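You operate a simulated robot arm through the tools that you are given. There is no shell and no other tool. Be economical: measure what you need, move in short steps, check, and stop when the job is done.

Carry out the task below with a simulated two-armed robot. There is one attempt and no reset: what you move stays moved.

TASK
Switch the reel lever off. Take the lid off the blue-lidded jar and lay it down on the table of the strapping machine. Press the yellow dose button three times. Stack the sample jar that says "PVC" from the packing table on top of the sample jar marked "copper". Take the blue scoop from the top of the sorting bench and put it on the packing table. Take the taped box on the top of the sorting bench and put it away on the high shelf over the flap bench. Fetch the sieve pan and set it on the white card on the top of the sorting bench. Open the bench drawer, put the blue cloth pad on the top of the wooden coil table away in the inside of the bench drawer and shut the drawer again. Take the data cable from the top of the wooden coil table and put it on the top of the sample bench. Stack the sealed jar labelled "35" from the top of the wooden coil table on top of the sealed jar that says "CU". Open the bench cupboard door, put the tagged bundle from the top of the sample bench in the inside of the bench cupboard, then shut the door. The order is free. Set down upright: taped box. The reel lever goes to its stop.

Only the result counts: the job must be done as asked and must still hold three seconds after the hand-in. Knocking over, shifting, dropping, spilling or breaking anything else fails it. Lids that push on must go on centred and level and be pressed home; caps that screw on are set level and turned clockwise until they are tight. Flat cloth is picked up by pressing the open fingertips on it (5 to 10 N) and closing them slowly along it; thin cloth reads only 2 to 8 mm in the jaws.

THE ROBOT
Two 7-joint arms with fingered hands on one trunk, on a base that drives. Base frame: it is fixed to the floor where the robot stands at the start and does not move with it; the origin is under the middle of the robot, x ahead of it, y to its left, z up. Lengths are in mm, angles in rad, forces in N, time in s.
The left shoulder is at the start at [30, 136, 1255], the right one opposite. With the tool pointing down near the work surface each hand reaches from about 260 to 960 mm from the robot's upright axis, wherever it stands, measured 20 degrees to its own side. Places, roughly: bench cupboard door [300, 3100, 500]; bench drawer [500, 600, 600]; blue cloth pad (11x7x4 cm) [1200, -1900, 900]; blue-lidded jar (7x7x9 cm) [1300, 600, 800]; data cable [1500, -1500, 750]; high shelf over the flap bench (106x23 cm) [1440, -3980, 1560]; inside of the bench cupboard [300, 3300, 200]; inside of the bench drawer [600, 600, 600]; packing table [3100, 500, 800]; reel lever [800, 0, 1300]; sample jar [3250, 750, 750]; scoop [3250, -2000, 1000]; sealed jar [1250, -1250, 1000]; sieve pan [3250, -3000, 750]; tagged bundle [500, 3500, 1000]; taped box [3250, -2000, 1000]; top of the sample bench [1100, 3400, 900]; white card [3250, -2750, 750]; yellow dose button [1500, 900, 800]. Payload 5 kg a hand.
The TCP of each hand is the grasp point between the finger pads, 42 mm short of the fingertips. In the tool frame z runs along the fingers and y along their closing line. The gripper opens to 208 mm. The gripper's body begins 119 mm behind the TCP. The gripper is a hand of 4 fingers: y runs from the thumb to the fingers, the wrist lies at [0, 0, -332] in the tool frame, and closing takes about 1.5 s.
Orientation is that of the tool frame in the base frame, as a unit quaternion [x, y, z, w]. With the fingers straight down and closing along the base's y, the tool's x points along the base's -x, its y along +y and its z along -z.

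THE INTERFACE
- The arms move only by the tool step_arm. It takes "left_moves", "right_moves" or both (then of equal length, played together; a hand with none holds still); each is a list of rows, each an object (a shift or turn left out is 0, a gripper value left out holds the last) with "linear": the shift along the base's x, y, z in mm, a list of three; "rotation": the turn, a rotation vector about the base's x, y, z in rad, a list of three. In form: [{"linear": [tx, ty, tz], "rotation": [rx, ry, rz]}, ...]. A call has 1 to 12 rows; each row shifts and turns the commanded pose from where the row before left it. "left_hand" and "right_hand" are, for a hand that has rows, the closure, from 0 (fully open) to 1 (shut), set as the call begins (left out, the last holds). Each row takes 0.2 s and may step no farther than 50 mm and 0.15 rad from the row before; otherwise, or with a gripper value out of range, the whole call is refused. A pose out of reach is approached as far as the arm can. The call stops where the force on the tool passes 40 N (or 10 N more than at its start, if that is more) or the arm is blocked; 0.2 s more then pass. Each finger travels about 72 mm/s and halts on what it meets, pressing with about 27 N; the grip force reading is that of the motor and also rises with nothing between the fingers. The clock runs only during rows and for 0.2 s after the last one: add rows that do not move to give the fingers time. The reply holds the time, the measured pose of the TCP, the force on the tool along the base axes, the opening and the grip force, in the units named above and with some noise, with the torque about the TCP (base axes, N m) and any sound that the robot's microphone picked up.
- Cameras (640 x 400 px; columns grow to the right, rows downward): "scene" is now at [41.6, 35.8, 1974.6]; the picture's right is [0.43, -0.90, 0.00], its down [-0.74, -0.35, -0.58] and it looks along [0.52, 0.25, -0.82] (base axes); focal length 280 px, centre (320, 200). "left" rides on the left gripper at [-101, 0, -145] in its tool frame; the picture's right is [0.00, -1.00, 0.00], its down [0.82, 0.00, -0.57] and it looks along [0.57, 0.00, 0.82] (tool axes); focal length 261 px, centre (320, 200). "right" rides on the right gripper at [101, 0, -145] in its tool frame; the picture's right is [-0.01, 1.00, 0.00], its down [-0.82, 0.00, -0.57] and it looks along [-0.57, 0.00, 0.82] (tool axes); focal length 261 px, centre (320, 200). There is no depth. A picture from a camera that has moved, and an enlarged one, comes with that camera's place and axes in the base frame and with its lens. The place of the scene camera against the robot may be out by one fixed shift of up to 12 mm in any direction.
- capture(camera): a new picture of that camera. The clock stands still meanwhile.
- raise_lower(by): slides the trunk up (or, below 0, down) by that many mm; the arms and the scene camera ride with it, the base frame stays. It gives what a move gives, with no picture.
- drive_base(legs): drives the robot by 1 to 6 legs, each [ahead, left, turn to the left] in mm, mm and rad, along the robot's own axes; the way and the turn of a leg run together, so that a leg with both is an arc; at most 1500 mm and 3.142 rad a leg. The arms and the cameras ride along, it lands a little off, and it stops where it bumps. It gives what a move gives.
- set_grasp(shape, hand): the hand has 4 fingers and takes this shape, open, in about a second: jaw (thumb against the fingers, like two jaws); tri (thumb and two fingers); tip (a fingertip pinch); poke (one finger out to press); point (the index stretched); flat (the hand flat); cup (the hand cupped); fist (a fist). The gripper value then closes the fingers along that shape, each until it touches; the sizes above hold for jaw. It gives what a move gives, with no picture.
- head_to(pan, tilt): turns the head with the scene camera to pan (to the left, within 2.496 rad either way) and tilt (down, from -0.506 to 1.204), counted from straight ahead of the robot. It gives what a move gives.
- zoom(camera, box): a new picture of the part [left, top, right, bottom] of that camera's present view, enlarged. The clock stands still meanwhile.
- close_job(): hands the job in; it is judged then, once.

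Work in short steps. Places have to be worked out from the pictures, the camera data and where the tool is seen: move nearer, look again, correct. Check each grasp and each placing, and mend what went wrong. You have 556 turns and 364 pictures in all, those below and enlarged ones among them. Open the grippers and draw the arms clear of the work before you hand the job in, unless the task says otherwise.

The tools are called as name(argument=value, ...) on one line, values as JSON. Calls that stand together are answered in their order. step_arm: Moves the arms, as the interface text tells. Its arguments: {"type":"object","properties":{"left_moves":{"type":"array","items":{"type":"object","properties":{"linear":{"type":"array","items":{"type":"number"}},"rotation":{"type":"array","items":{"type":"number"}}}}},"left_hand":{"type":"number"},"right_moves":{"type":"array","items":{"type":"object","properties":{"linear":{"type":"array","items":{"type":"number"}},"rotation":{"type":"array","items":{"type":"number"}}}}},"right_hand":{"type":"number"}},"required":[]} The other tools are called the same way: raise_lower (by) slides the trunk up or down; set_grasp (shape, hand) gives the hand a shape; drive_base (legs) drives the base; head_to (pan, tilt) turns the head that bears the scene camera; capture (camera) takes a picture; zoom (camera, box) takes an enlarged picture of a part of a camera's view; close_job () hands the job in.

At the start:

```text
t: 0.0
left_tcp_pos: [455.2, 677.8, 1535.9]
left_tcp_rot: [0.0, 1.0, 0.0, 0.001]
left_force: [0.4, 0.6, 0.3]
left_torque: [0.0, -0.03, -0.03]
left_width: 207.7
left_grip_force: 0.0
left_shape: jaw
right_tcp_pos: [544.3, 85.8, 1543.2]
right_tcp_rot: [0.0, 1.0, 0.001, 0.0]
right_force: [-0.5, -0.3, -1.2]
right_torque: [-0.03, 0.01, 0.01]
right_width: 207.7
right_grip_force: 0.1
right_shape: jaw
trunk travel left (down, up): [-275.0, 215.0]
robot x, y, heading: [-0.5, 0.4, -0.004]
head pan, tilt: [0.445, 0.953]
```

scene: 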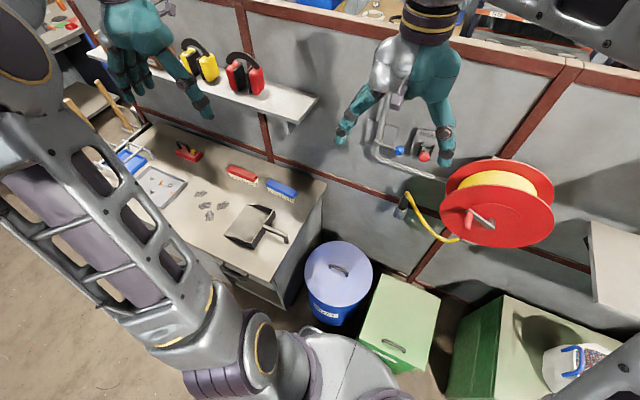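
right: 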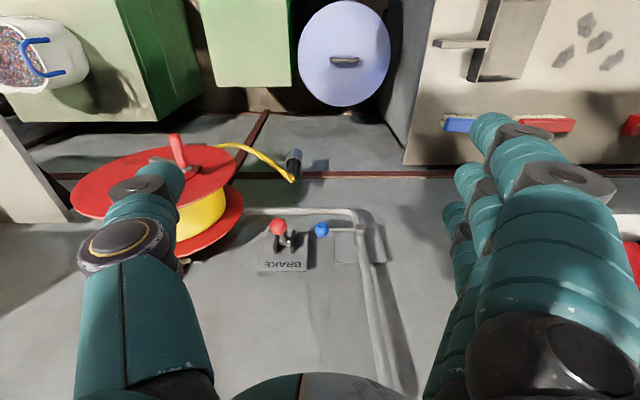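
left: 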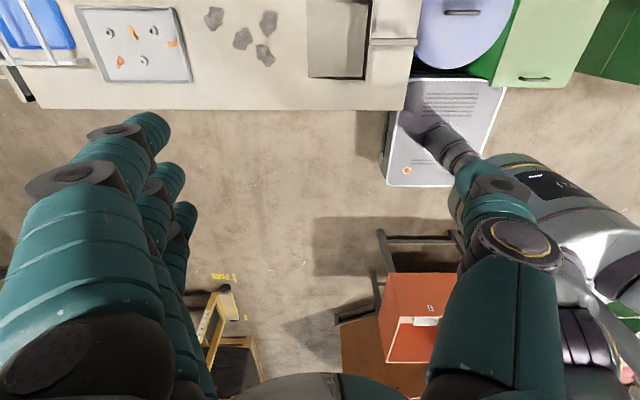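

I start by looking ahead at the reel wall and lever, from the scene camera and enlarged in the right-hand camera.

zoom(camera="right", box=[220, 180, 400, 292])

zoom(camera="scene", box=[340, 90, 500, 190])

head_to(pan=0, tilt=0.4)

capture(camera="scene")

```text
3.56 times, centred on (310, 236) of right
camera zoom: at [443.8, 86.3, 1687.2], right [0.01, 1.0, 0.0], down [0.82, 0.0, 0.57], along [0.57, 0.0, -0.82], focal length 927 px, centre (356, 72)
```

zoom: 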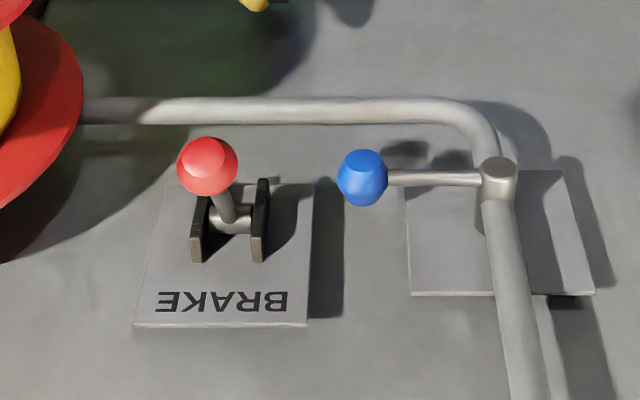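

```text
4.00 times, centred on (420, 140) of scene
camera zoom: at [41.6, 35.8, 1974.6], right [0.43, -0.9, 0.0], down [-0.74, -0.35, -0.58], along [0.52, 0.25, -0.82], focal length 1119 px, centre (-80, 440)
```

zoom: 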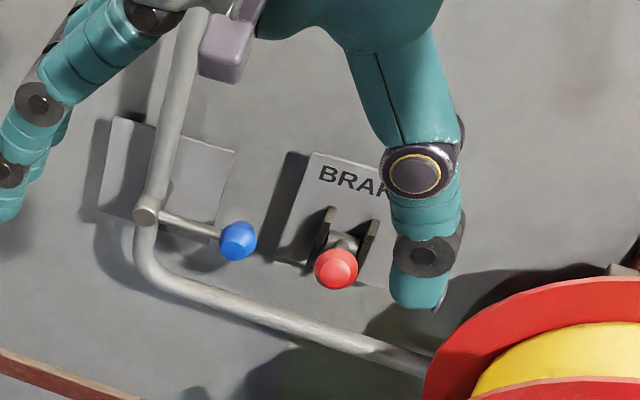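

```text
t: 1.0
left_tcp_pos: [453.7, 677.8, 1535.3]
left_tcp_rot: [-0.001, 1.0, 0.0, 0.0]
left_force: [0.0, 0.8, -0.4]
left_torque: [0.01, 0.0, 0.02]
left_width: 207.5
left_grip_force: 0.1
left_shape: jaw
right_tcp_pos: [545.8, 86.5, 1543.0]
right_tcp_rot: [0.001, 1.0, 0.0, 0.0]
right_force: [0.6, -0.2, -0.1]
right_torque: [0.03, -0.02, 0.0]
right_width: 207.8
right_grip_force: 0.0
right_shape: jaw
trunk travel left (down, up): [-275.0, 215.0]
robot x, y, heading: [0.3, 0.8, -0.002]
head pan, tilt: [0.0, 0.4]
```

```text
358 pictures are left
camera scene: at [68.9, 4.8, 2021.4], right [0.0, -1.0, 0.0], down [-0.39, 0.0, -0.92], along [0.92, 0.0, -0.39], focal length 280 px, centre (320, 200)
```

scene: 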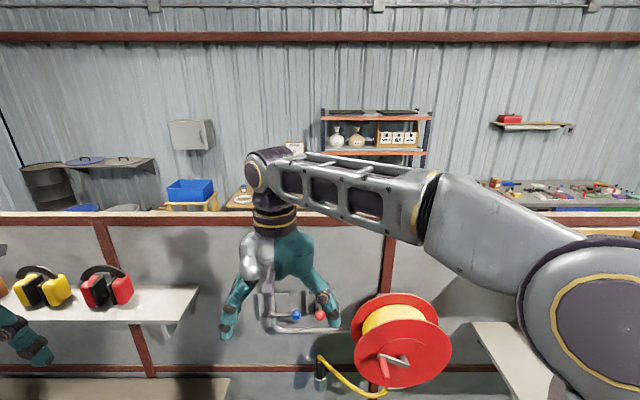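

The red BRAKE lever computes to about y≈5, so it is the reel lever. I move the right hand aside to see it freely.

step_arm(right_moves=[{"linear": [-20, -45, 0]}, {"linear": [-20, -45, 0]}, {"linear": [-20, -45, 0]}, {"linear": [-20, -45, 0]}, {"linear": [-20, -45, 0]}, {"linear": [-20, -45, 0]}, {"linear": [0, -45, 0]}])

head_to(pan=0, tilt=0.7)

capture(camera="scene")

capture(camera="right")

```text
t: 2.6
left_tcp_pos: [455.9, 674.3, 1534.8]
left_tcp_rot: [-0.001, 1.0, 0.001, -0.001]
left_force: [-0.3, -0.2, 0.2]
left_torque: [0.15, 0.04, 0.02]
left_width: 207.8
left_grip_force: 0.1
left_shape: jaw
right_tcp_pos: [424.5, -230.9, 1543.0]
right_tcp_rot: [-0.001, 1.0, 0.001, 0.0]
right_force: [0.8, -1.9, -0.3]
right_torque: [0.19, 0.08, -0.01]
right_width: 207.9
right_grip_force: 0.1
right_shape: jaw
trunk travel left (down, up): [-275.0, 215.0]
robot x, y, heading: [1.8, 3.4, -0.002]
head pan, tilt: [0.0, 0.4]
```

```text
t: 3.4
left_tcp_pos: [455.2, 678.7, 1535.0]
left_tcp_rot: [0.0, 1.0, 0.0, 0.0]
left_force: [-0.2, 0.4, 0.1]
left_torque: [-0.07, 0.0, -0.01]
left_width: 207.7
left_grip_force: 0.2
left_shape: jaw
right_tcp_pos: [422.8, -228.7, 1542.7]
right_tcp_rot: [0.0, 1.0, 0.0, 0.0]
right_force: [0.1, 0.1, 0.3]
right_torque: [-0.01, -0.01, 0.01]
right_width: 207.7
right_grip_force: 0.1
right_shape: jaw
trunk travel left (down, up): [-275.0, 215.0]
robot x, y, heading: [-1.7, 1.6, 0.0]
head pan, tilt: [0.0, 0.7]
```

```text
357 pictures are left
camera scene: at [60.8, 5.3, 1994.7], right [0.0, -1.0, 0.0], down [-0.64, 0.0, -0.77], along [0.77, 0.0, -0.64], focal length 280 px, centre (320, 200)
```

scene: 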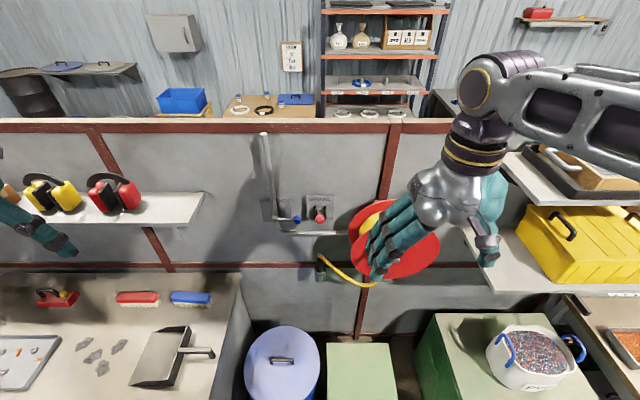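

```text
356 pictures are left
camera right: at [322.9, -228.6, 1687.6], right [0.0, 1.0, 0.0], down [0.82, 0.0, 0.57], along [0.57, 0.0, -0.82], focal length 261 px, centre (320, 200)
```

right: 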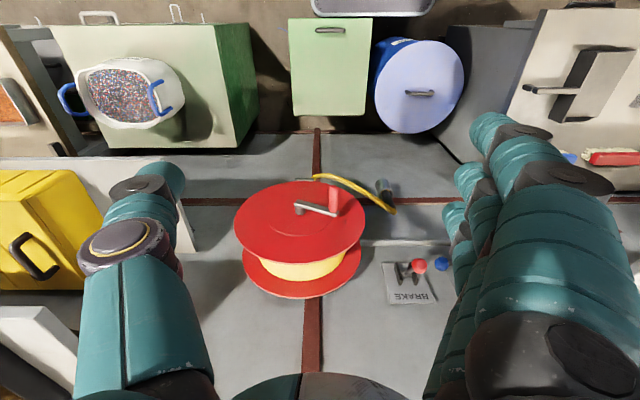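

zoom(camera="scene", box=[260, 175, 360, 237])

zoom(camera="right", box=[360, 240, 480, 315])

```text
6.40 times, centred on (310, 206) of scene
camera zoom: at [60.8, 5.3, 1994.7], right [0.0, -1.0, 0.0], down [-0.64, 0.0, -0.77], along [0.77, 0.0, -0.64], focal length 1791 px, centre (384, 162)
```

zoom: 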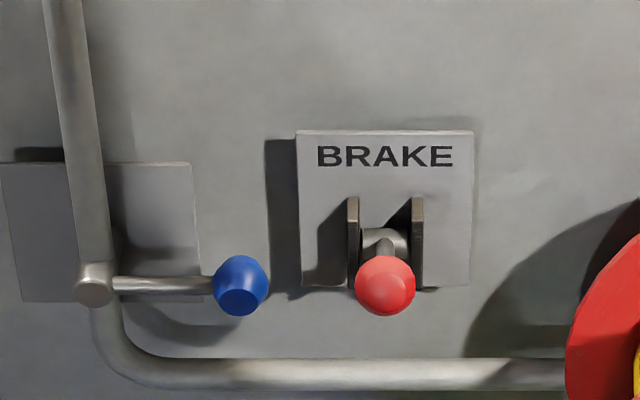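

```text
5.33 times, centred on (420, 278) of right
camera zoom: at [322.9, -228.6, 1687.6], right [0.0, 1.0, 0.0], down [0.82, 0.0, 0.57], along [0.57, 0.0, -0.82], focal length 1390 px, centre (-213, -213)
```

zoom: 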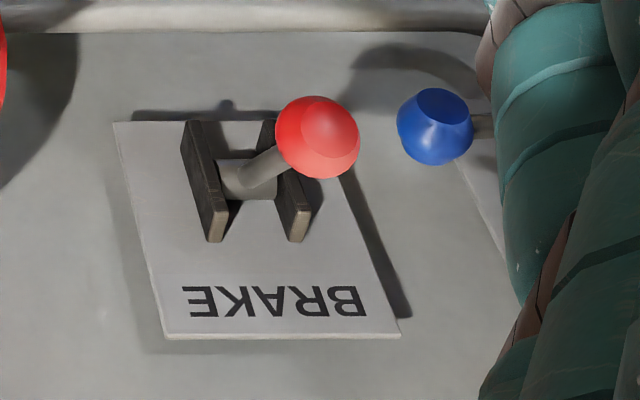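

Lever pivot ≈(888,5,1235), knob ≈(800,5,1280), pointing up and out. I close the right hand and bring it above the knob.

step_arm(right_hand=1, right_moves=[{"linear": [37, 23, 0]}, {"linear": [37, 23, 0]}, {"linear": [37, 23, 0]}, {"linear": [37, 23, 0]}, {"linear": [37, 23, 0]}, {"linear": [37, 23, 0]}, {"linear": [37, 23, 0]}, {"linear": [37, 23, 0]}, {"linear": [37, 23, -40]}, {"linear": [37, 26, -40]}, {"linear": [0, 0, -40]}, {}])

capture(camera="right")

capture(camera="scene")

```text
refused: row 9 steps farther than a row can; nothing moved
```

```text
353 pictures are left
camera right: at [322.9, -228.6, 1687.6], right [0.0, 1.0, 0.0], down [0.82, 0.0, 0.57], along [0.57, 0.0, -0.82], focal length 261 px, centre (320, 200)
```

right: 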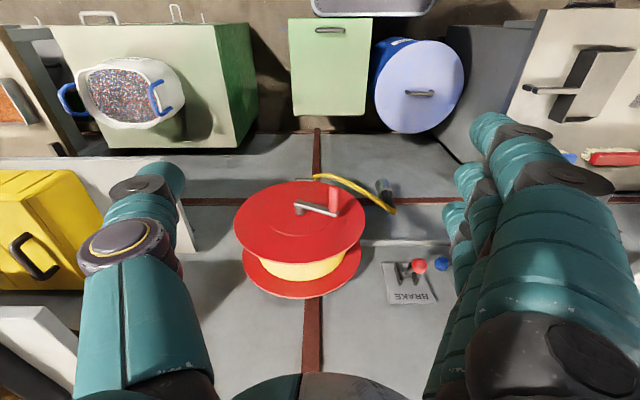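

```text
352 pictures are left
camera scene: at [60.8, 5.3, 1994.7], right [0.0, -1.0, 0.0], down [-0.64, 0.0, -0.77], along [0.77, 0.0, -0.64], focal length 280 px, centre (320, 200)
```

scene: 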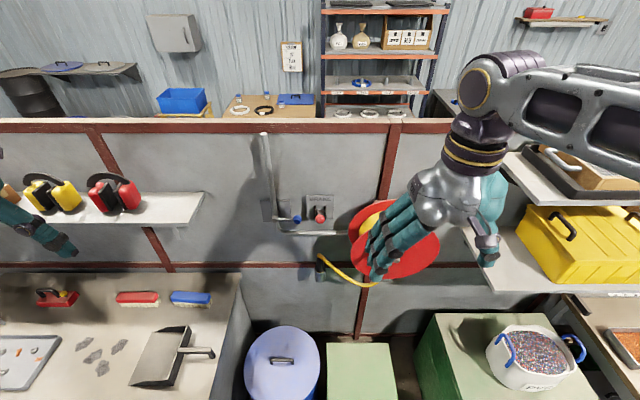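

Row 9 was too long; I resend with smaller steps.

step_arm(right_hand=1, right_moves=[{"linear": [37, 23, -12]}, {"linear": [37, 23, -12]}, {"linear": [37, 23, -12]}, {"linear": [37, 23, -12]}, {"linear": [37, 23, -12]}, {"linear": [37, 23, -12]}, {"linear": [37, 23, -12]}, {"linear": [37, 23, -12]}, {"linear": [37, 23, -12]}, {"linear": [37, 26, -12]}, {"linear": [0, 0, -20]}, {}])

capture(camera="right")

capture(camera="scene")

```text
t: 6.0
left_tcp_pos: [455.1, 678.2, 1534.8]
left_tcp_rot: [0.0, 1.0, 0.0, 0.001]
left_force: [-0.5, -0.5, -1.0]
left_torque: [-0.07, 0.03, 0.0]
left_width: 207.7
left_grip_force: 0.0
left_shape: jaw
right_tcp_pos: [797.6, 6.5, 1403.9]
right_tcp_rot: [0.0, 1.0, 0.0, 0.0]
right_force: [0.3, -0.6, 0.6]
right_torque: [-0.05, 0.0, -0.03]
right_width: 0.0
right_grip_force: 26.7
right_shape: jaw
trunk travel left (down, up): [-275.0, 215.0]
robot x, y, heading: [-2.4, 4.1, 0.002]
head pan, tilt: [0.0, 0.7]
```

```text
351 pictures are left
camera right: at [697.2, 6.0, 1548.8], right [0.0, 1.0, 0.0], down [0.82, 0.0, 0.57], along [0.57, 0.0, -0.82], focal length 261 px, centre (320, 200)
```

right: 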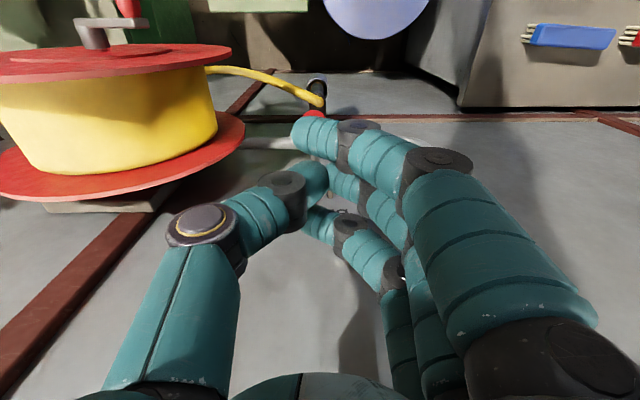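

```text
350 pictures are left
camera scene: at [61.4, 5.4, 1994.7], right [0.0, -1.0, 0.0], down [-0.64, 0.0, -0.76], along [0.76, 0.0, -0.64], focal length 280 px, centre (320, 200)
```

scene: 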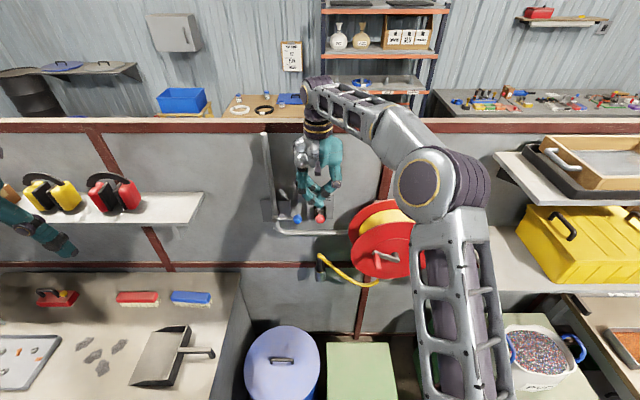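

The knob lies just under the closed fingertips. I step down slowly until contact.

step_arm(right_moves=[{"linear": [-8, -3, -8]}, {"linear": [0, 0, -8]}, {"linear": [0, 0, -8]}, {"linear": [0, 0, -8]}, {"linear": [0, 0, -8]}, {"linear": [0, 0, -8]}])

zoom(camera="scene", box=[260, 155, 360, 237])

```text
t: 7.4
left_tcp_pos: [455.2, 677.2, 1535.1]
left_tcp_rot: [0.0, 1.0, 0.0, 0.0]
left_force: [-0.2, -0.3, -0.2]
left_torque: [-0.01, 0.02, 0.01]
left_width: 207.7
left_grip_force: 0.1
left_shape: jaw
right_tcp_pos: [786.8, 2.7, 1356.1]
right_tcp_rot: [0.001, 1.0, 0.0, 0.001]
right_force: [0.3, -0.3, 0.0]
right_torque: [0.01, 0.0, -0.01]
right_width: 0.0
right_grip_force: 27.3
right_shape: jaw
trunk travel left (down, up): [-275.0, 215.0]
robot x, y, heading: [-0.5, 2.0, 0.002]
head pan, tilt: [0.0, 0.7]
```

```text
4.88 times, centred on (310, 196) of scene
camera zoom: at [61.1, 4.4, 1994.7], right [0.0, -1.0, 0.0], down [-0.64, 0.0, -0.76], along [0.76, 0.0, -0.64], focal length 1365 px, centre (369, 220)
```

zoom: 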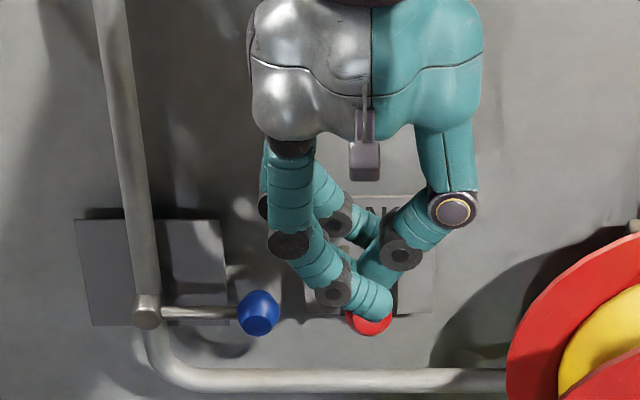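

step_arm(right_moves=[{"linear": [0, 0, -8]}, {"linear": [0, 0, -8]}, {"linear": [0, 0, -8]}, {"linear": [0, 0, -8]}, {"linear": [0, 0, -8]}, {"linear": [0, 0, -8]}])

zoom(camera="scene", box=[260, 155, 360, 237])

zoom(camera="right", box=[240, 60, 400, 160])

```text
t: 8.8
left_tcp_pos: [455.3, 676.5, 1535.6]
left_tcp_rot: [0.0, 1.0, 0.0, 0.0]
left_force: [0.3, -0.7, 0.6]
left_torque: [0.02, 0.03, 0.01]
left_width: 207.6
left_grip_force: 0.1
left_shape: jaw
right_tcp_pos: [785.7, 1.7, 1307.3]
right_tcp_rot: [0.0, 1.0, 0.0, 0.0]
right_force: [0.3, -0.7, 0.4]
right_torque: [0.01, 0.05, 0.03]
right_width: 0.0
right_grip_force: 27.2
right_shape: jaw
trunk travel left (down, up): [-275.0, 215.0]
robot x, y, heading: [-2.5, 1.5, 0.002]
head pan, tilt: [0.0, 0.7]
```

```text
4.88 times, centred on (310, 196) of scene
camera zoom: at [61.5, 4.6, 1994.6], right [0.0, -1.0, 0.0], down [-0.64, 0.0, -0.76], along [0.76, 0.0, -0.64], focal length 1365 px, centre (369, 220)
```

zoom: 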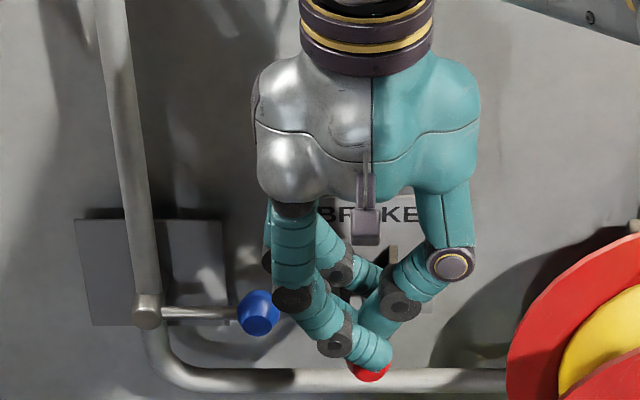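

```text
4.00 times, centred on (320, 110) of right
camera zoom: at [684.7, 1.2, 1451.8], right [0.0, 1.0, 0.0], down [0.82, 0.0, 0.57], along [0.57, 0.0, -0.82], focal length 1043 px, centre (320, 560)
```

zoom: 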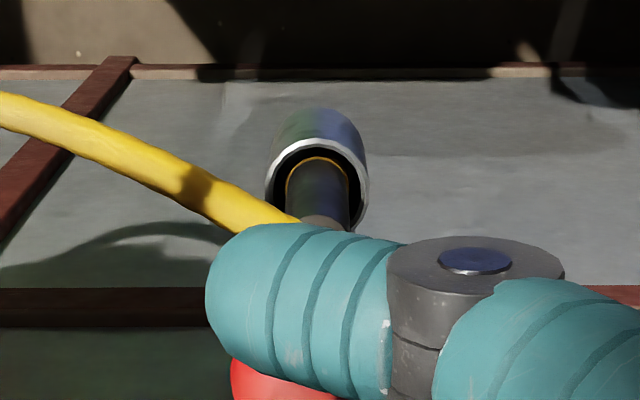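

The knob is moving down with the finger. I continue until it meets the stop.

step_arm(right_moves=[{"linear": [0, 0, -8]}, {"linear": [0, 0, -8]}, {"linear": [0, 0, -8]}, {"linear": [0, 0, -8]}, {"linear": [0, 0, -8]}, {"linear": [0, 0, -8]}, {"linear": [0, 0, -8]}, {"linear": [0, 0, -8]}])

zoom(camera="scene", box=[260, 165, 360, 247])

zoom(camera="right", box=[240, 60, 400, 160])

```text
t: 10.6
left_tcp_pos: [454.5, 675.4, 1535.1]
left_tcp_rot: [0.0, 1.0, 0.0, 0.0]
left_force: [0.1, -0.3, 0.9]
left_torque: [0.01, 0.02, -0.01]
left_width: 207.9
left_grip_force: 0.1
left_shape: jaw
right_tcp_pos: [785.4, 1.0, 1241.2]
right_tcp_rot: [-0.001, 1.0, 0.0, 0.0]
right_force: [0.7, -0.1, -0.2]
right_torque: [-0.03, 0.0, 0.0]
right_width: 0.3
right_grip_force: 27.0
right_shape: jaw
trunk travel left (down, up): [-275.0, 215.0]
robot x, y, heading: [-2.0, 0.3, 0.004]
head pan, tilt: [0.0, 0.7]
```

```text
4.88 times, centred on (310, 206) of scene
camera zoom: at [61.4, 4.6, 1994.6], right [0.0, -1.0, 0.0], down [-0.64, 0.0, -0.76], along [0.76, 0.0, -0.64], focal length 1365 px, centre (369, 171)
```

zoom: 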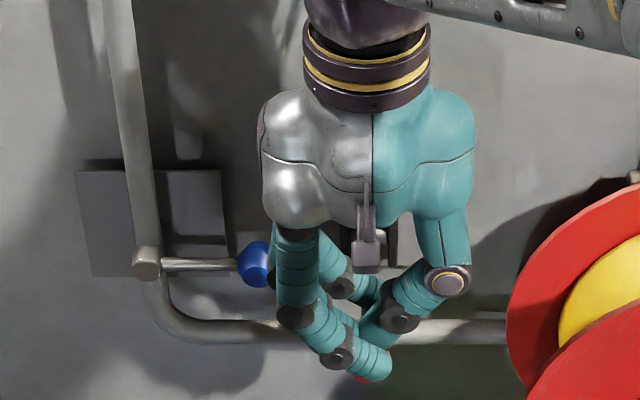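

```text
4.00 times, centred on (320, 110) of right
camera zoom: at [685.5, 1.0, 1386.1], right [0.01, 1.0, 0.0], down [0.82, 0.0, 0.57], along [0.57, 0.0, -0.82], focal length 1043 px, centre (320, 560)
```

zoom: 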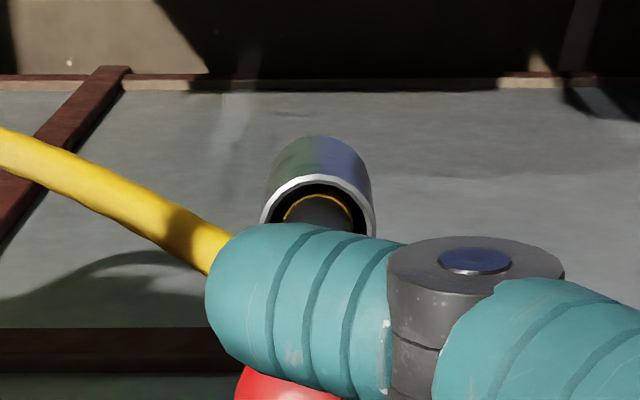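

capture(camera="right")

zoom(camera="scene", box=[285, 200, 345, 245])

```text
344 pictures are left
camera right: at [685.5, 1.0, 1386.1], right [0.01, 1.0, 0.0], down [0.82, 0.0, 0.57], along [0.57, 0.0, -0.82], focal length 261 px, centre (320, 200)
```

right: 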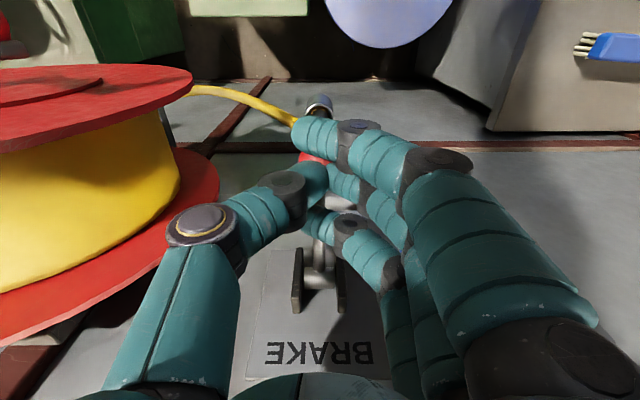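

```text
8.89 times, centred on (315, 222) of scene
camera zoom: at [61.4, 4.6, 1994.6], right [0.0, -1.0, 0.0], down [-0.64, 0.0, -0.76], along [0.76, 0.0, -0.64], focal length 2487 px, centre (364, 0)
```

zoom: 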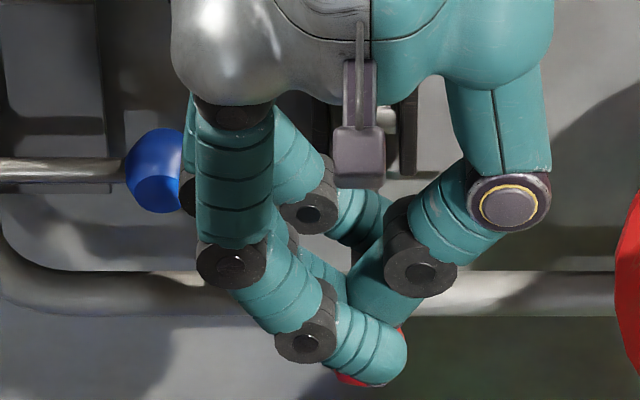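

Lowering further would bring the knuckles near the blue valve knob. I lift and pitch the hand forward so that its body stays on the robot side.

step_arm(right_moves=[{"linear": [0, 0, 35]}, {"linear": [0, 0, 35]}, {"linear": [-30, 0, 20]}, {"linear": [-20, -3, 0], "rotation": [0, -0.15, 0]}, {"rotation": [0, -0.15, 0]}, {"rotation": [0, -0.15, 0]}, {"rotation": [0, -0.15, 0]}, {"rotation": [0, -0.15, 0]}, {}])

capture(camera="right")

zoom(camera="scene", box=[260, 165, 360, 247])

```text
t: 12.6
left_tcp_pos: [455.9, 676.4, 1535.6]
left_tcp_rot: [0.0, 1.0, -0.001, 0.0]
left_force: [-0.4, -0.7, 0.0]
left_torque: [0.06, 0.0, 0.04]
left_width: 208.3
left_grip_force: 0.0
left_shape: jaw
right_tcp_pos: [738.0, -2.5, 1331.2]
right_tcp_rot: [-0.001, 0.93, 0.001, 0.367]
right_force: [0.7, -0.9, 0.1]
right_torque: [0.02, 0.04, 0.06]
right_width: 0.0
right_grip_force: 26.8
right_shape: jaw
trunk travel left (down, up): [-275.0, 215.0]
robot x, y, heading: [1.5, -2.6, 0.001]
head pan, tilt: [0.0, 0.7]
```

```text
342 pictures are left
camera right: at [564.5, -3.4, 1369.3], right [0.0, 1.0, 0.0], down [0.21, -0.01, 0.98], along [0.98, 0.0, -0.21], focal length 261 px, centre (320, 200)
```

right: 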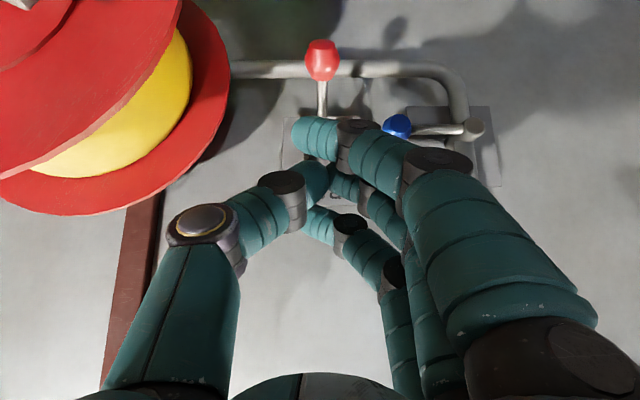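

```text
4.88 times, centred on (310, 206) of scene
camera zoom: at [61.6, 3.5, 1994.6], right [0.0, -1.0, 0.0], down [-0.64, 0.0, -0.76], along [0.76, 0.0, -0.64], focal length 1365 px, centre (369, 171)
```

zoom: 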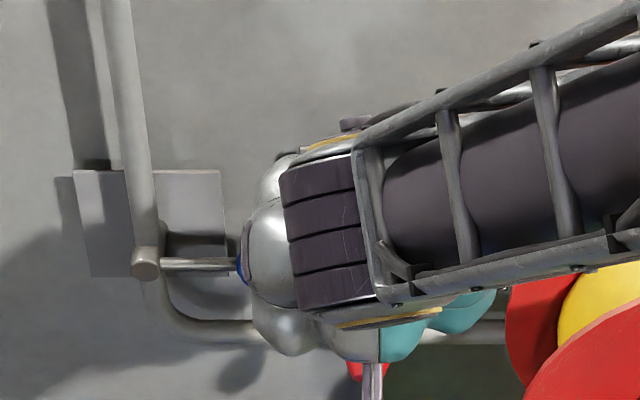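

The hand is now clear of the blue knob. I move forward over the lever knob and press further down.

step_arm(right_moves=[{"linear": [30, 2, 0]}, {"linear": [22, 2, -20]}, {"linear": [0, 0, -20]}, {"linear": [0, 0, -15]}, {"linear": [0, 0, -12]}, {"linear": [0, 0, -8]}, {"linear": [0, 0, -8]}, {"linear": [0, 0, -8]}, {"linear": [0, 0, -8]}])

capture(camera="right")

```text
t: 14.6
left_tcp_pos: [453.9, 677.1, 1535.5]
left_tcp_rot: [0.0, 1.0, -0.001, -0.001]
left_force: [0.2, 0.9, -0.6]
left_torque: [-0.02, -0.02, -0.01]
left_width: 207.8
left_grip_force: 0.0
left_shape: jaw
right_tcp_pos: [788.5, 5.7, 1235.9]
right_tcp_rot: [0.0, 0.93, 0.001, 0.367]
right_force: [-2.4, 0.2, 7.4]
right_torque: [-0.03, 0.18, 0.02]
right_width: 0.0
right_grip_force: 27.2
right_shape: jaw
trunk travel left (down, up): [-275.0, 215.0]
robot x, y, heading: [-0.2, -0.3, -0.002]
head pan, tilt: [0.0, 0.7]
```

```text
340 pictures are left
camera right: at [616.2, 4.1, 1272.2], right [0.0, 1.0, 0.0], down [0.21, 0.0, 0.98], along [0.98, 0.0, -0.21], focal length 261 px, centre (320, 200)
```

right: 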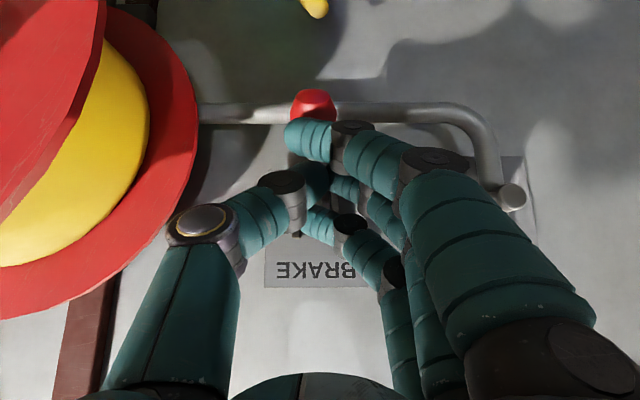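

step_arm(right_moves=[{"linear": [0, 0, -5]}, {"linear": [0, 0, -5]}, {"linear": [0, 0, -5]}, {"linear": [0, 0, -5]}, {"linear": [0, 0, -5]}, {"linear": [0, 0, -5]}])

zoom(camera="right", box=[240, 60, 480, 210])

```text
t: 15.8
left_tcp_pos: [450.8, 675.7, 1535.9]
left_tcp_rot: [0.001, 1.0, -0.001, 0.001]
left_force: [0.0, 0.4, -0.7]
left_torque: [-0.03, 0.02, 0.02]
left_width: 207.6
left_grip_force: 0.0
left_shape: jaw
right_tcp_pos: [788.7, 1.3, 1215.8]
right_tcp_rot: [0.001, 0.929, -0.001, 0.371]
right_force: [-20.2, -6.0, 22.8]
right_torque: [-0.37, 0.61, -0.18]
right_width: 0.0
right_grip_force: 26.7
right_shape: jaw
trunk travel left (down, up): [-275.0, 215.0]
robot x, y, heading: [-0.8, -1.4, -0.001]
head pan, tilt: [0.0, 0.7]
stopped in row 5 (right hand): the force on the tool passed its limit at 44 N (the readings are from after the stop); the commanded pose is now the measured one
```

```text
2.67 times, centred on (360, 135) of right
camera zoom: at [615.4, 1.1, 1252.1], right [0.01, 1.0, 0.0], down [0.2, 0.0, 0.98], along [0.98, -0.01, -0.2], focal length 695 px, centre (213, 373)
```

zoom: 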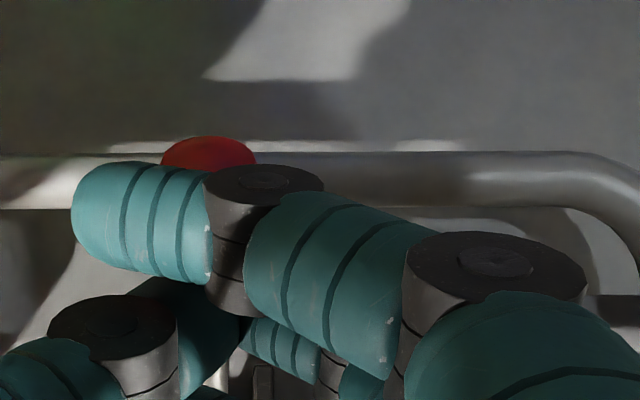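

Strong force: likely the stop. I back off and look at the lever.

step_arm(right_moves=[{"linear": [-20, 0, 20]}, {"linear": [-45, 0, 20]}, {"linear": [-45, 0, 20]}, {"linear": [-30, -35, 0]}, {"linear": [-30, -40, 0]}, {"linear": [-30, -40, 0]}])

capture(camera="right")

zoom(camera="scene", box=[260, 165, 360, 247])

```text
t: 17.2
left_tcp_pos: [451.4, 676.3, 1537.2]
left_tcp_rot: [-0.001, 1.0, 0.001, 0.0]
left_force: [-0.6, -0.2, 0.3]
left_torque: [0.11, -0.16, -0.01]
left_width: 207.9
left_grip_force: 0.0
left_shape: jaw
right_tcp_pos: [584.0, -113.9, 1276.9]
right_tcp_rot: [0.0, 0.929, 0.0, 0.371]
right_force: [0.0, -0.2, -1.5]
right_torque: [0.08, -0.08, 0.07]
right_width: 0.0
right_grip_force: 27.1
right_shape: jaw
trunk travel left (down, up): [-275.0, 215.0]
robot x, y, heading: [1.3, -0.6, 0.001]
head pan, tilt: [0.0, 0.7]
```

```text
338 pictures are left
camera right: at [412.3, -114.1, 1311.6], right [0.0, 1.0, 0.0], down [0.2, 0.0, 0.98], along [0.98, 0.0, -0.2], focal length 261 px, centre (320, 200)
```

right: 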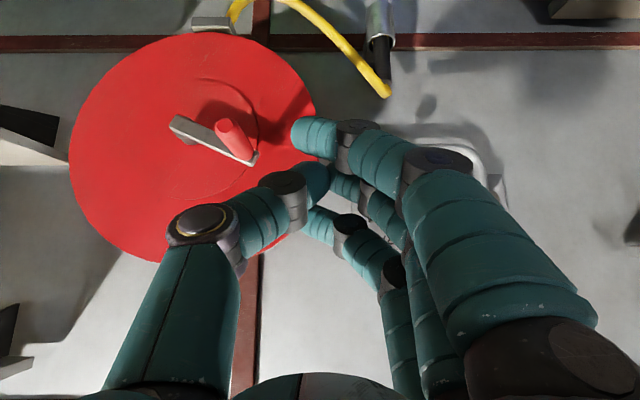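

```text
4.88 times, centred on (310, 206) of scene
camera zoom: at [58.5, 2.4, 1994.8], right [0.0, -1.0, 0.0], down [-0.64, 0.0, -0.77], along [0.77, 0.0, -0.64], focal length 1365 px, centre (369, 171)
```

zoom: 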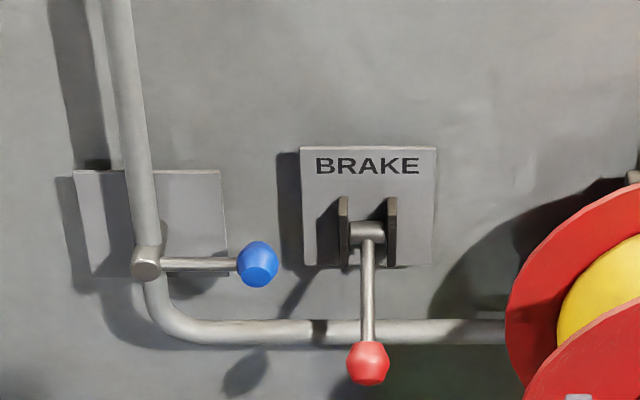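

The lever now points well down. I make sure it is at its stop by pressing once more along the tool axis onto the knob.

step_arm(right_moves=[{"linear": [0, 45, 0]}, {"linear": [0, 45, 0]}, {"linear": [20, 29, 0]}, {"linear": [45, 0, -5]}, {"linear": [45, 0, -10]}, {"linear": [35, 0, -15]}, {"linear": [25, 0, -24]}, {}])

capture(camera="right")

zoom(camera="scene", box=[260, 165, 360, 247])

```text
t: 18.8
left_tcp_pos: [454.0, 676.6, 1535.3]
left_tcp_rot: [0.0, 1.0, 0.0, 0.001]
left_force: [0.2, 0.0, -0.4]
left_torque: [-0.02, 0.0, -0.02]
left_width: 207.9
left_grip_force: 0.1
left_shape: jaw
right_tcp_pos: [756.4, 3.3, 1220.5]
right_tcp_rot: [0.002, 0.929, -0.001, 0.369]
right_force: [-7.2, -2.4, 7.4]
right_torque: [-0.17, 0.12, -0.13]
right_width: 0.3
right_grip_force: 27.5
right_shape: jaw
trunk travel left (down, up): [-275.0, 215.0]
robot x, y, heading: [1.8, 4.1, 0.001]
head pan, tilt: [0.0, 0.7]
stopped in row 8 (right hand): the force on the tool passed its limit at 68 N (the readings are from after the stop); the commanded pose is now the measured one
```

```text
336 pictures are left
camera right: at [584.7, 4.0, 1256.6], right [0.01, 1.0, 0.0], down [0.2, 0.0, 0.98], along [0.98, -0.01, -0.2], focal length 261 px, centre (320, 200)
```

right: 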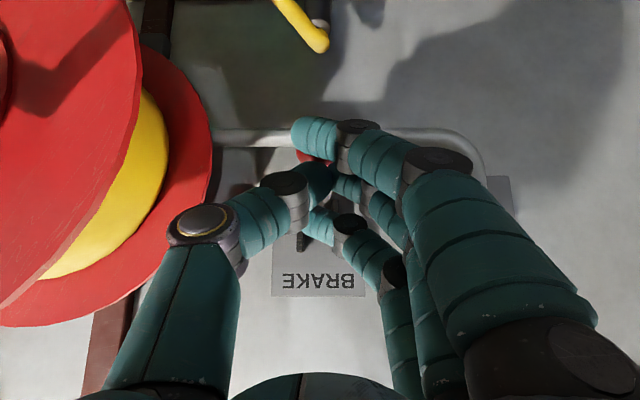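

```text
4.88 times, centred on (310, 206) of scene
camera zoom: at [59.4, 4.0, 1994.8], right [0.0, -1.0, 0.0], down [-0.64, 0.0, -0.77], along [0.77, 0.0, -0.64], focal length 1365 px, centre (369, 171)
```

zoom: 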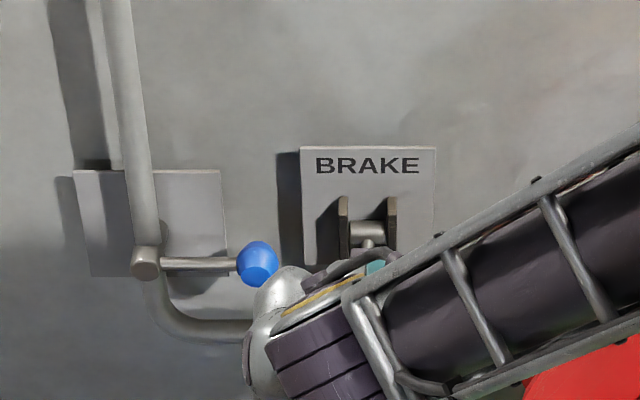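

It is hard against the stop (68 N). I retreat and verify.

step_arm(right_moves=[{"linear": [-30, 0, 30]}, {"linear": [-45, 0, 15]}, {"linear": [-45, 0, 20]}, {"linear": [-45, -15, 15]}, {"linear": [-40, -25, 0]}, {"linear": [-30, -40, 0]}, {"linear": [-20, -40, 0], "rotation": [0, 0.15, 0]}, {"linear": [0, -40, 0], "rotation": [0, 0.15, 0]}, {"linear": [0, -40, 0], "rotation": [0, 0.15, 0]}, {"linear": [0, -40, 0], "rotation": [0, 0.15, 0]}, {"linear": [0, -40, 0], "rotation": [0, 0.15, 0]}])

capture(camera="scene")

zoom(camera="scene", box=[260, 165, 360, 247])

```text
t: 21.2
left_tcp_pos: [458.9, 676.0, 1534.2]
left_tcp_rot: [0.0, 1.0, 0.0, -0.001]
left_force: [1.7, -1.0, 0.5]
left_torque: [0.11, 0.22, -0.02]
left_width: 207.6
left_grip_force: 0.0
left_shape: jaw
right_tcp_pos: [534.5, -266.5, 1310.0]
right_tcp_rot: [0.001, 1.0, -0.001, 0.002]
right_force: [1.4, -0.7, 0.1]
right_torque: [0.1, 0.16, 0.0]
right_width: 0.1
right_grip_force: 26.7
right_shape: jaw
right hand out of reach, approached as far as the arm can: row 6
trunk travel left (down, up): [-275.0, 215.0]
robot x, y, heading: [-2.3, 1.1, 0.003]
head pan, tilt: [0.0, 0.7]
```

```text
334 pictures are left
camera scene: at [64.6, 2.6, 1994.5], right [0.0, -1.0, 0.0], down [-0.65, 0.0, -0.76], along [0.76, 0.0, -0.65], focal length 280 px, centre (320, 200)
```

scene: 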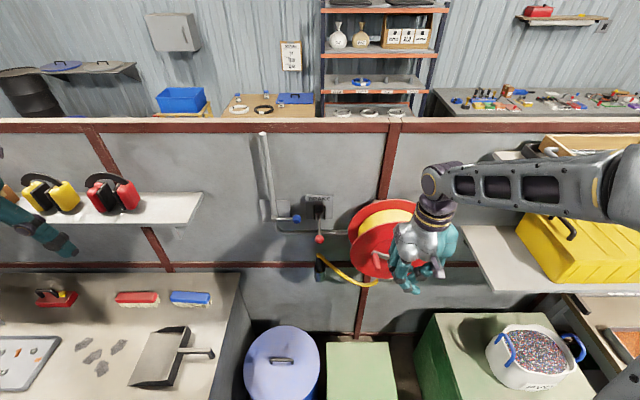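

```text
4.88 times, centred on (310, 206) of scene
camera zoom: at [64.6, 2.6, 1994.5], right [0.0, -1.0, 0.0], down [-0.65, 0.0, -0.76], along [0.76, 0.0, -0.65], focal length 1365 px, centre (369, 171)
```

zoom: 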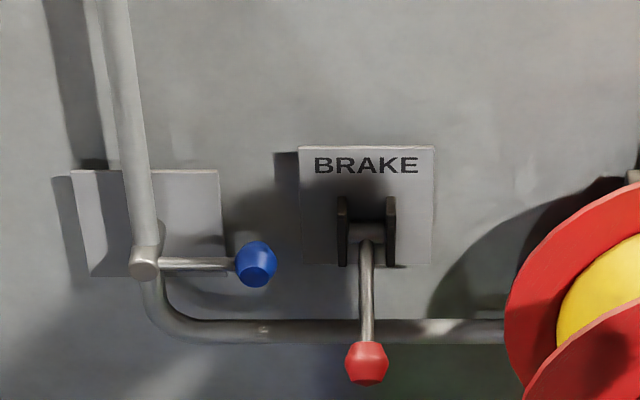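

The reel lever is at its stop. Now I survey the room by turning the head.

head_to(pan=1.3, tilt=0.35)

capture(camera="scene")

head_to(pan=2.4, tilt=0.35)

capture(camera="scene")

head_to(pan=-1.2, tilt=0.35)

capture(camera="scene")

head_to(pan=-2.4, tilt=0.35)

capture(camera="scene")

```text
t: 22.7
left_tcp_pos: [455.4, 676.9, 1535.5]
left_tcp_rot: [0.0, 1.0, 0.0, 0.0]
left_force: [0.1, 0.3, 0.3]
left_torque: [-0.01, -0.01, -0.01]
left_width: 207.9
left_grip_force: 0.1
left_shape: jaw
right_tcp_pos: [532.7, -264.3, 1311.2]
right_tcp_rot: [0.001, 1.0, -0.003, 0.003]
right_force: [-0.6, -0.3, -0.1]
right_torque: [0.0, 0.03, 0.01]
right_width: 0.0
right_grip_force: 26.7
right_shape: jaw
trunk travel left (down, up): [-275.0, 215.0]
robot x, y, heading: [-1.4, 3.6, 0.0]
head pan, tilt: [1.3, 0.351]
```

```text
332 pictures are left
camera scene: at [1.4, 94.0, 2026.0], right [0.96, -0.27, 0.0], down [-0.09, -0.33, -0.94], along [0.25, 0.9, -0.34], focal length 280 px, centre (320, 200)
```

scene: 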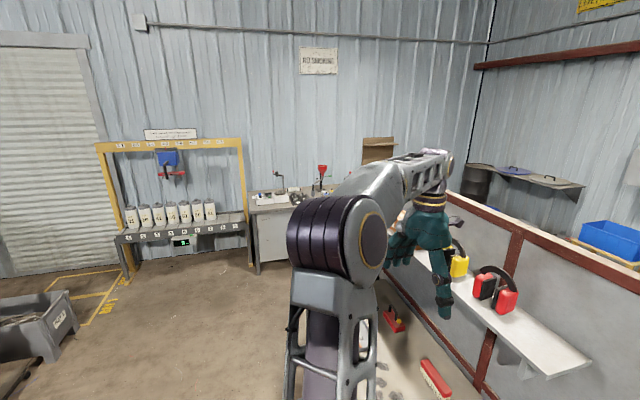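

```text
t: 24.0
left_tcp_pos: [455.9, 676.9, 1534.6]
left_tcp_rot: [0.0, 1.0, 0.0, 0.0]
left_force: [-0.9, 0.5, -0.1]
left_torque: [-0.02, -0.02, 0.0]
left_width: 207.9
left_grip_force: 0.1
left_shape: jaw
right_tcp_pos: [532.2, -264.6, 1311.9]
right_tcp_rot: [0.001, 1.0, -0.003, 0.003]
right_force: [0.1, -0.4, 0.1]
right_torque: [0.01, -0.01, 0.0]
right_width: 0.2
right_grip_force: 27.7
right_shape: jaw
trunk travel left (down, up): [-275.0, 215.0]
robot x, y, heading: [-0.5, -0.3, 0.0]
head pan, tilt: [2.4, 0.351]
```

```text
331 pictures are left
camera scene: at [-92.6, 67.5, 2026.1], right [0.68, 0.74, 0.0], down [0.25, -0.23, -0.94], along [-0.69, 0.64, -0.34], focal length 280 px, centre (320, 200)
```

scene: 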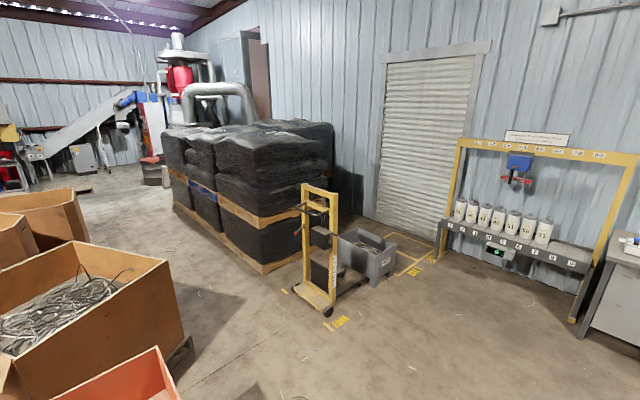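

```text
t: 27.0
left_tcp_pos: [454.2, 676.7, 1534.6]
left_tcp_rot: [0.0, 1.0, 0.0, 0.0]
left_force: [0.0, -0.3, 0.5]
left_torque: [0.05, 0.01, -0.02]
left_width: 207.8
left_grip_force: 0.0
left_shape: jaw
right_tcp_pos: [531.5, -265.3, 1312.0]
right_tcp_rot: [0.001, 1.0, -0.004, 0.004]
right_force: [-0.3, -0.3, 0.5]
right_torque: [0.02, -0.03, 0.02]
right_width: 0.1
right_grip_force: 26.9
right_shape: jaw
trunk travel left (down, up): [-275.0, 215.0]
robot x, y, heading: [2.0, 1.3, -0.001]
head pan, tilt: [-1.201, 0.351]
```

```text
330 pictures are left
camera scene: at [9.7, -82.4, 2026.1], right [-0.93, -0.36, 0.0], down [-0.12, 0.32, -0.94], along [0.34, -0.88, -0.34], focal length 280 px, centre (320, 200)
```

scene: 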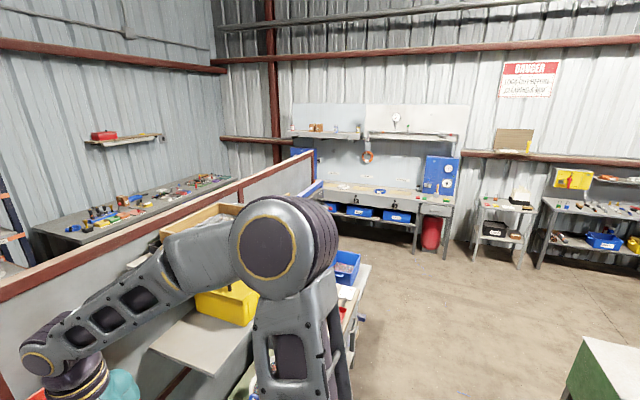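

```text
t: 28.4
left_tcp_pos: [455.0, 677.4, 1535.7]
left_tcp_rot: [0.0, 1.0, 0.001, 0.0]
left_force: [-0.9, 0.6, -0.2]
left_torque: [-0.01, 0.01, -0.01]
left_width: 208.0
left_grip_force: 0.1
left_shape: jaw
right_tcp_pos: [532.4, -264.6, 1311.1]
right_tcp_rot: [0.001, 1.0, -0.003, 0.004]
right_force: [-0.9, -0.1, 0.0]
right_torque: [0.01, -0.01, 0.0]
right_width: 0.1
right_grip_force: 27.2
right_shape: jaw
trunk travel left (down, up): [-275.0, 215.0]
robot x, y, heading: [1.5, 0.4, -0.005]
head pan, tilt: [-2.4, 0.351]
```

```text
329 pictures are left
camera scene: at [-92.6, -58.5, 2026.1], right [-0.68, 0.74, 0.0], down [0.25, 0.23, -0.94], along [-0.69, -0.63, -0.34], focal length 280 px, centre (320, 200)
```

scene: 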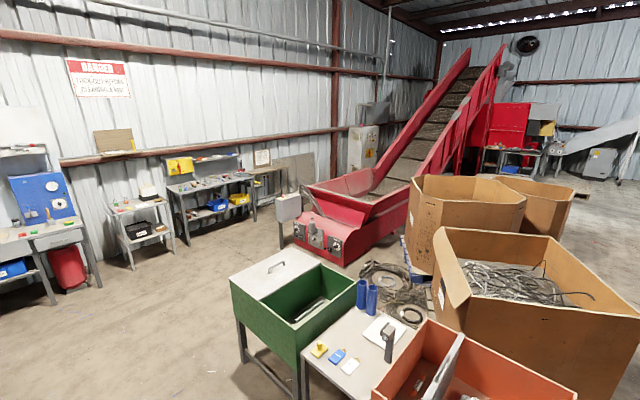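

The partition (x≈900, top z≈1600) seems to run from y≈-2200 to y≈+1200. I drive left to look round its end.

step_arm(left_moves=[{"linear": [-10, -45, 0]}, {"linear": [-10, -45, 0]}, {"linear": [-10, -45, 0]}, {"linear": [-10, -45, 0]}, {"linear": [-10, -45, 0]}, {"linear": [-10, -45, 0]}, {"linear": [-10, -45, 0]}, {"linear": [-10, -40, 0]}], right_moves=[{"linear": [-15, 0, 20]}, {"linear": [-15, 0, 20]}, {"linear": [-15, 0, 20]}, {"linear": [-15, 0, 20]}, {"linear": [-15, 0, 20]}, {"linear": [-15, 0, 20]}, {"linear": [-15, 0, 20]}, {"linear": [-15, 0, 20]}], right_hand=0.6, left_hand=0.6)

drive_base(legs=[[-100, 0, 0], [0, 1500, 0]])

head_to(pan=0.3, tilt=0.4)

capture(camera="scene")

```text
t: 30.2
left_tcp_pos: [372.0, 322.2, 1535.2]
left_tcp_rot: [0.0, 1.0, 0.002, 0.001]
left_force: [-0.8, -1.9, 0.1]
left_torque: [0.14, -0.17, 0.0]
left_width: 83.6
left_grip_force: 0.0
left_shape: jaw
right_tcp_pos: [407.2, -265.3, 1474.3]
right_tcp_rot: [0.001, 1.0, -0.003, 0.003]
right_force: [-0.7, -0.1, 0.2]
right_torque: [0.09, -0.16, -0.01]
right_width: 82.8
right_grip_force: 0.1
right_shape: jaw
trunk travel left (down, up): [-275.0, 215.0]
robot x, y, heading: [1.4, -2.0, 0.004]
head pan, tilt: [-2.4, 0.351]
```

```text
t: 38.5
left_tcp_pos: [323.5, 1834.0, 1534.7]
left_tcp_rot: [0.022, 1.0, -0.001, 0.0]
left_force: [-0.3, 1.0, 0.4]
left_torque: [0.02, -0.02, 0.0]
left_width: 83.6
left_grip_force: 0.1
left_shape: jaw
right_tcp_pos: [333.7, 1244.5, 1473.4]
right_tcp_rot: [0.023, 1.0, -0.003, 0.004]
right_force: [0.6, 0.0, 0.4]
right_torque: [-0.03, -0.01, -0.02]
right_width: 82.7
right_grip_force: 0.1
right_shape: jaw
trunk travel left (down, up): [-275.0, 215.0]
robot x, y, heading: [-62.4, 1527.4, -0.048]
head pan, tilt: [-2.4, 0.351]
```

```text
t: 40.9
left_tcp_pos: [322.1, 1833.9, 1534.5]
left_tcp_rot: [0.023, 1.0, -0.001, 0.0]
left_force: [0.2, 0.1, -0.2]
left_torque: [0.04, 0.0, 0.0]
left_width: 83.7
left_grip_force: 0.1
left_shape: jaw
right_tcp_pos: [332.1, 1244.5, 1474.9]
right_tcp_rot: [0.024, 1.0, -0.003, 0.003]
right_force: [0.2, -1.0, 0.2]
right_torque: [-0.03, 0.0, 0.02]
right_width: 82.5
right_grip_force: 0.1
right_shape: jaw
trunk travel left (down, up): [-275.0, 215.0]
robot x, y, heading: [-64.0, 1528.2, -0.047]
head pan, tilt: [0.3, 0.4]
```

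```text
328 pictures are left
camera scene: at [1.4, 1556.7, 2021.5], right [0.25, -0.97, 0.0], down [-0.38, -0.1, -0.92], along [0.89, 0.23, -0.39], focal length 280 px, centre (320, 200)
```

scene: 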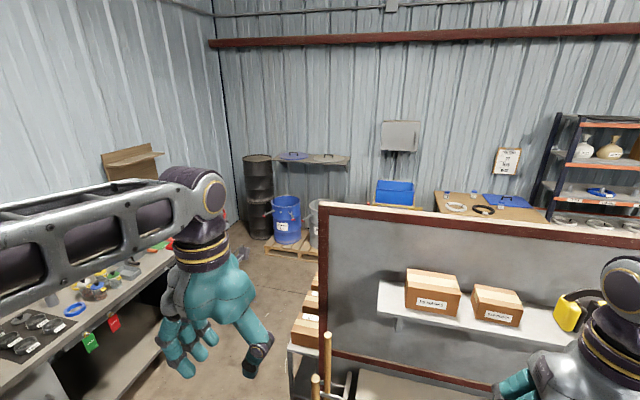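

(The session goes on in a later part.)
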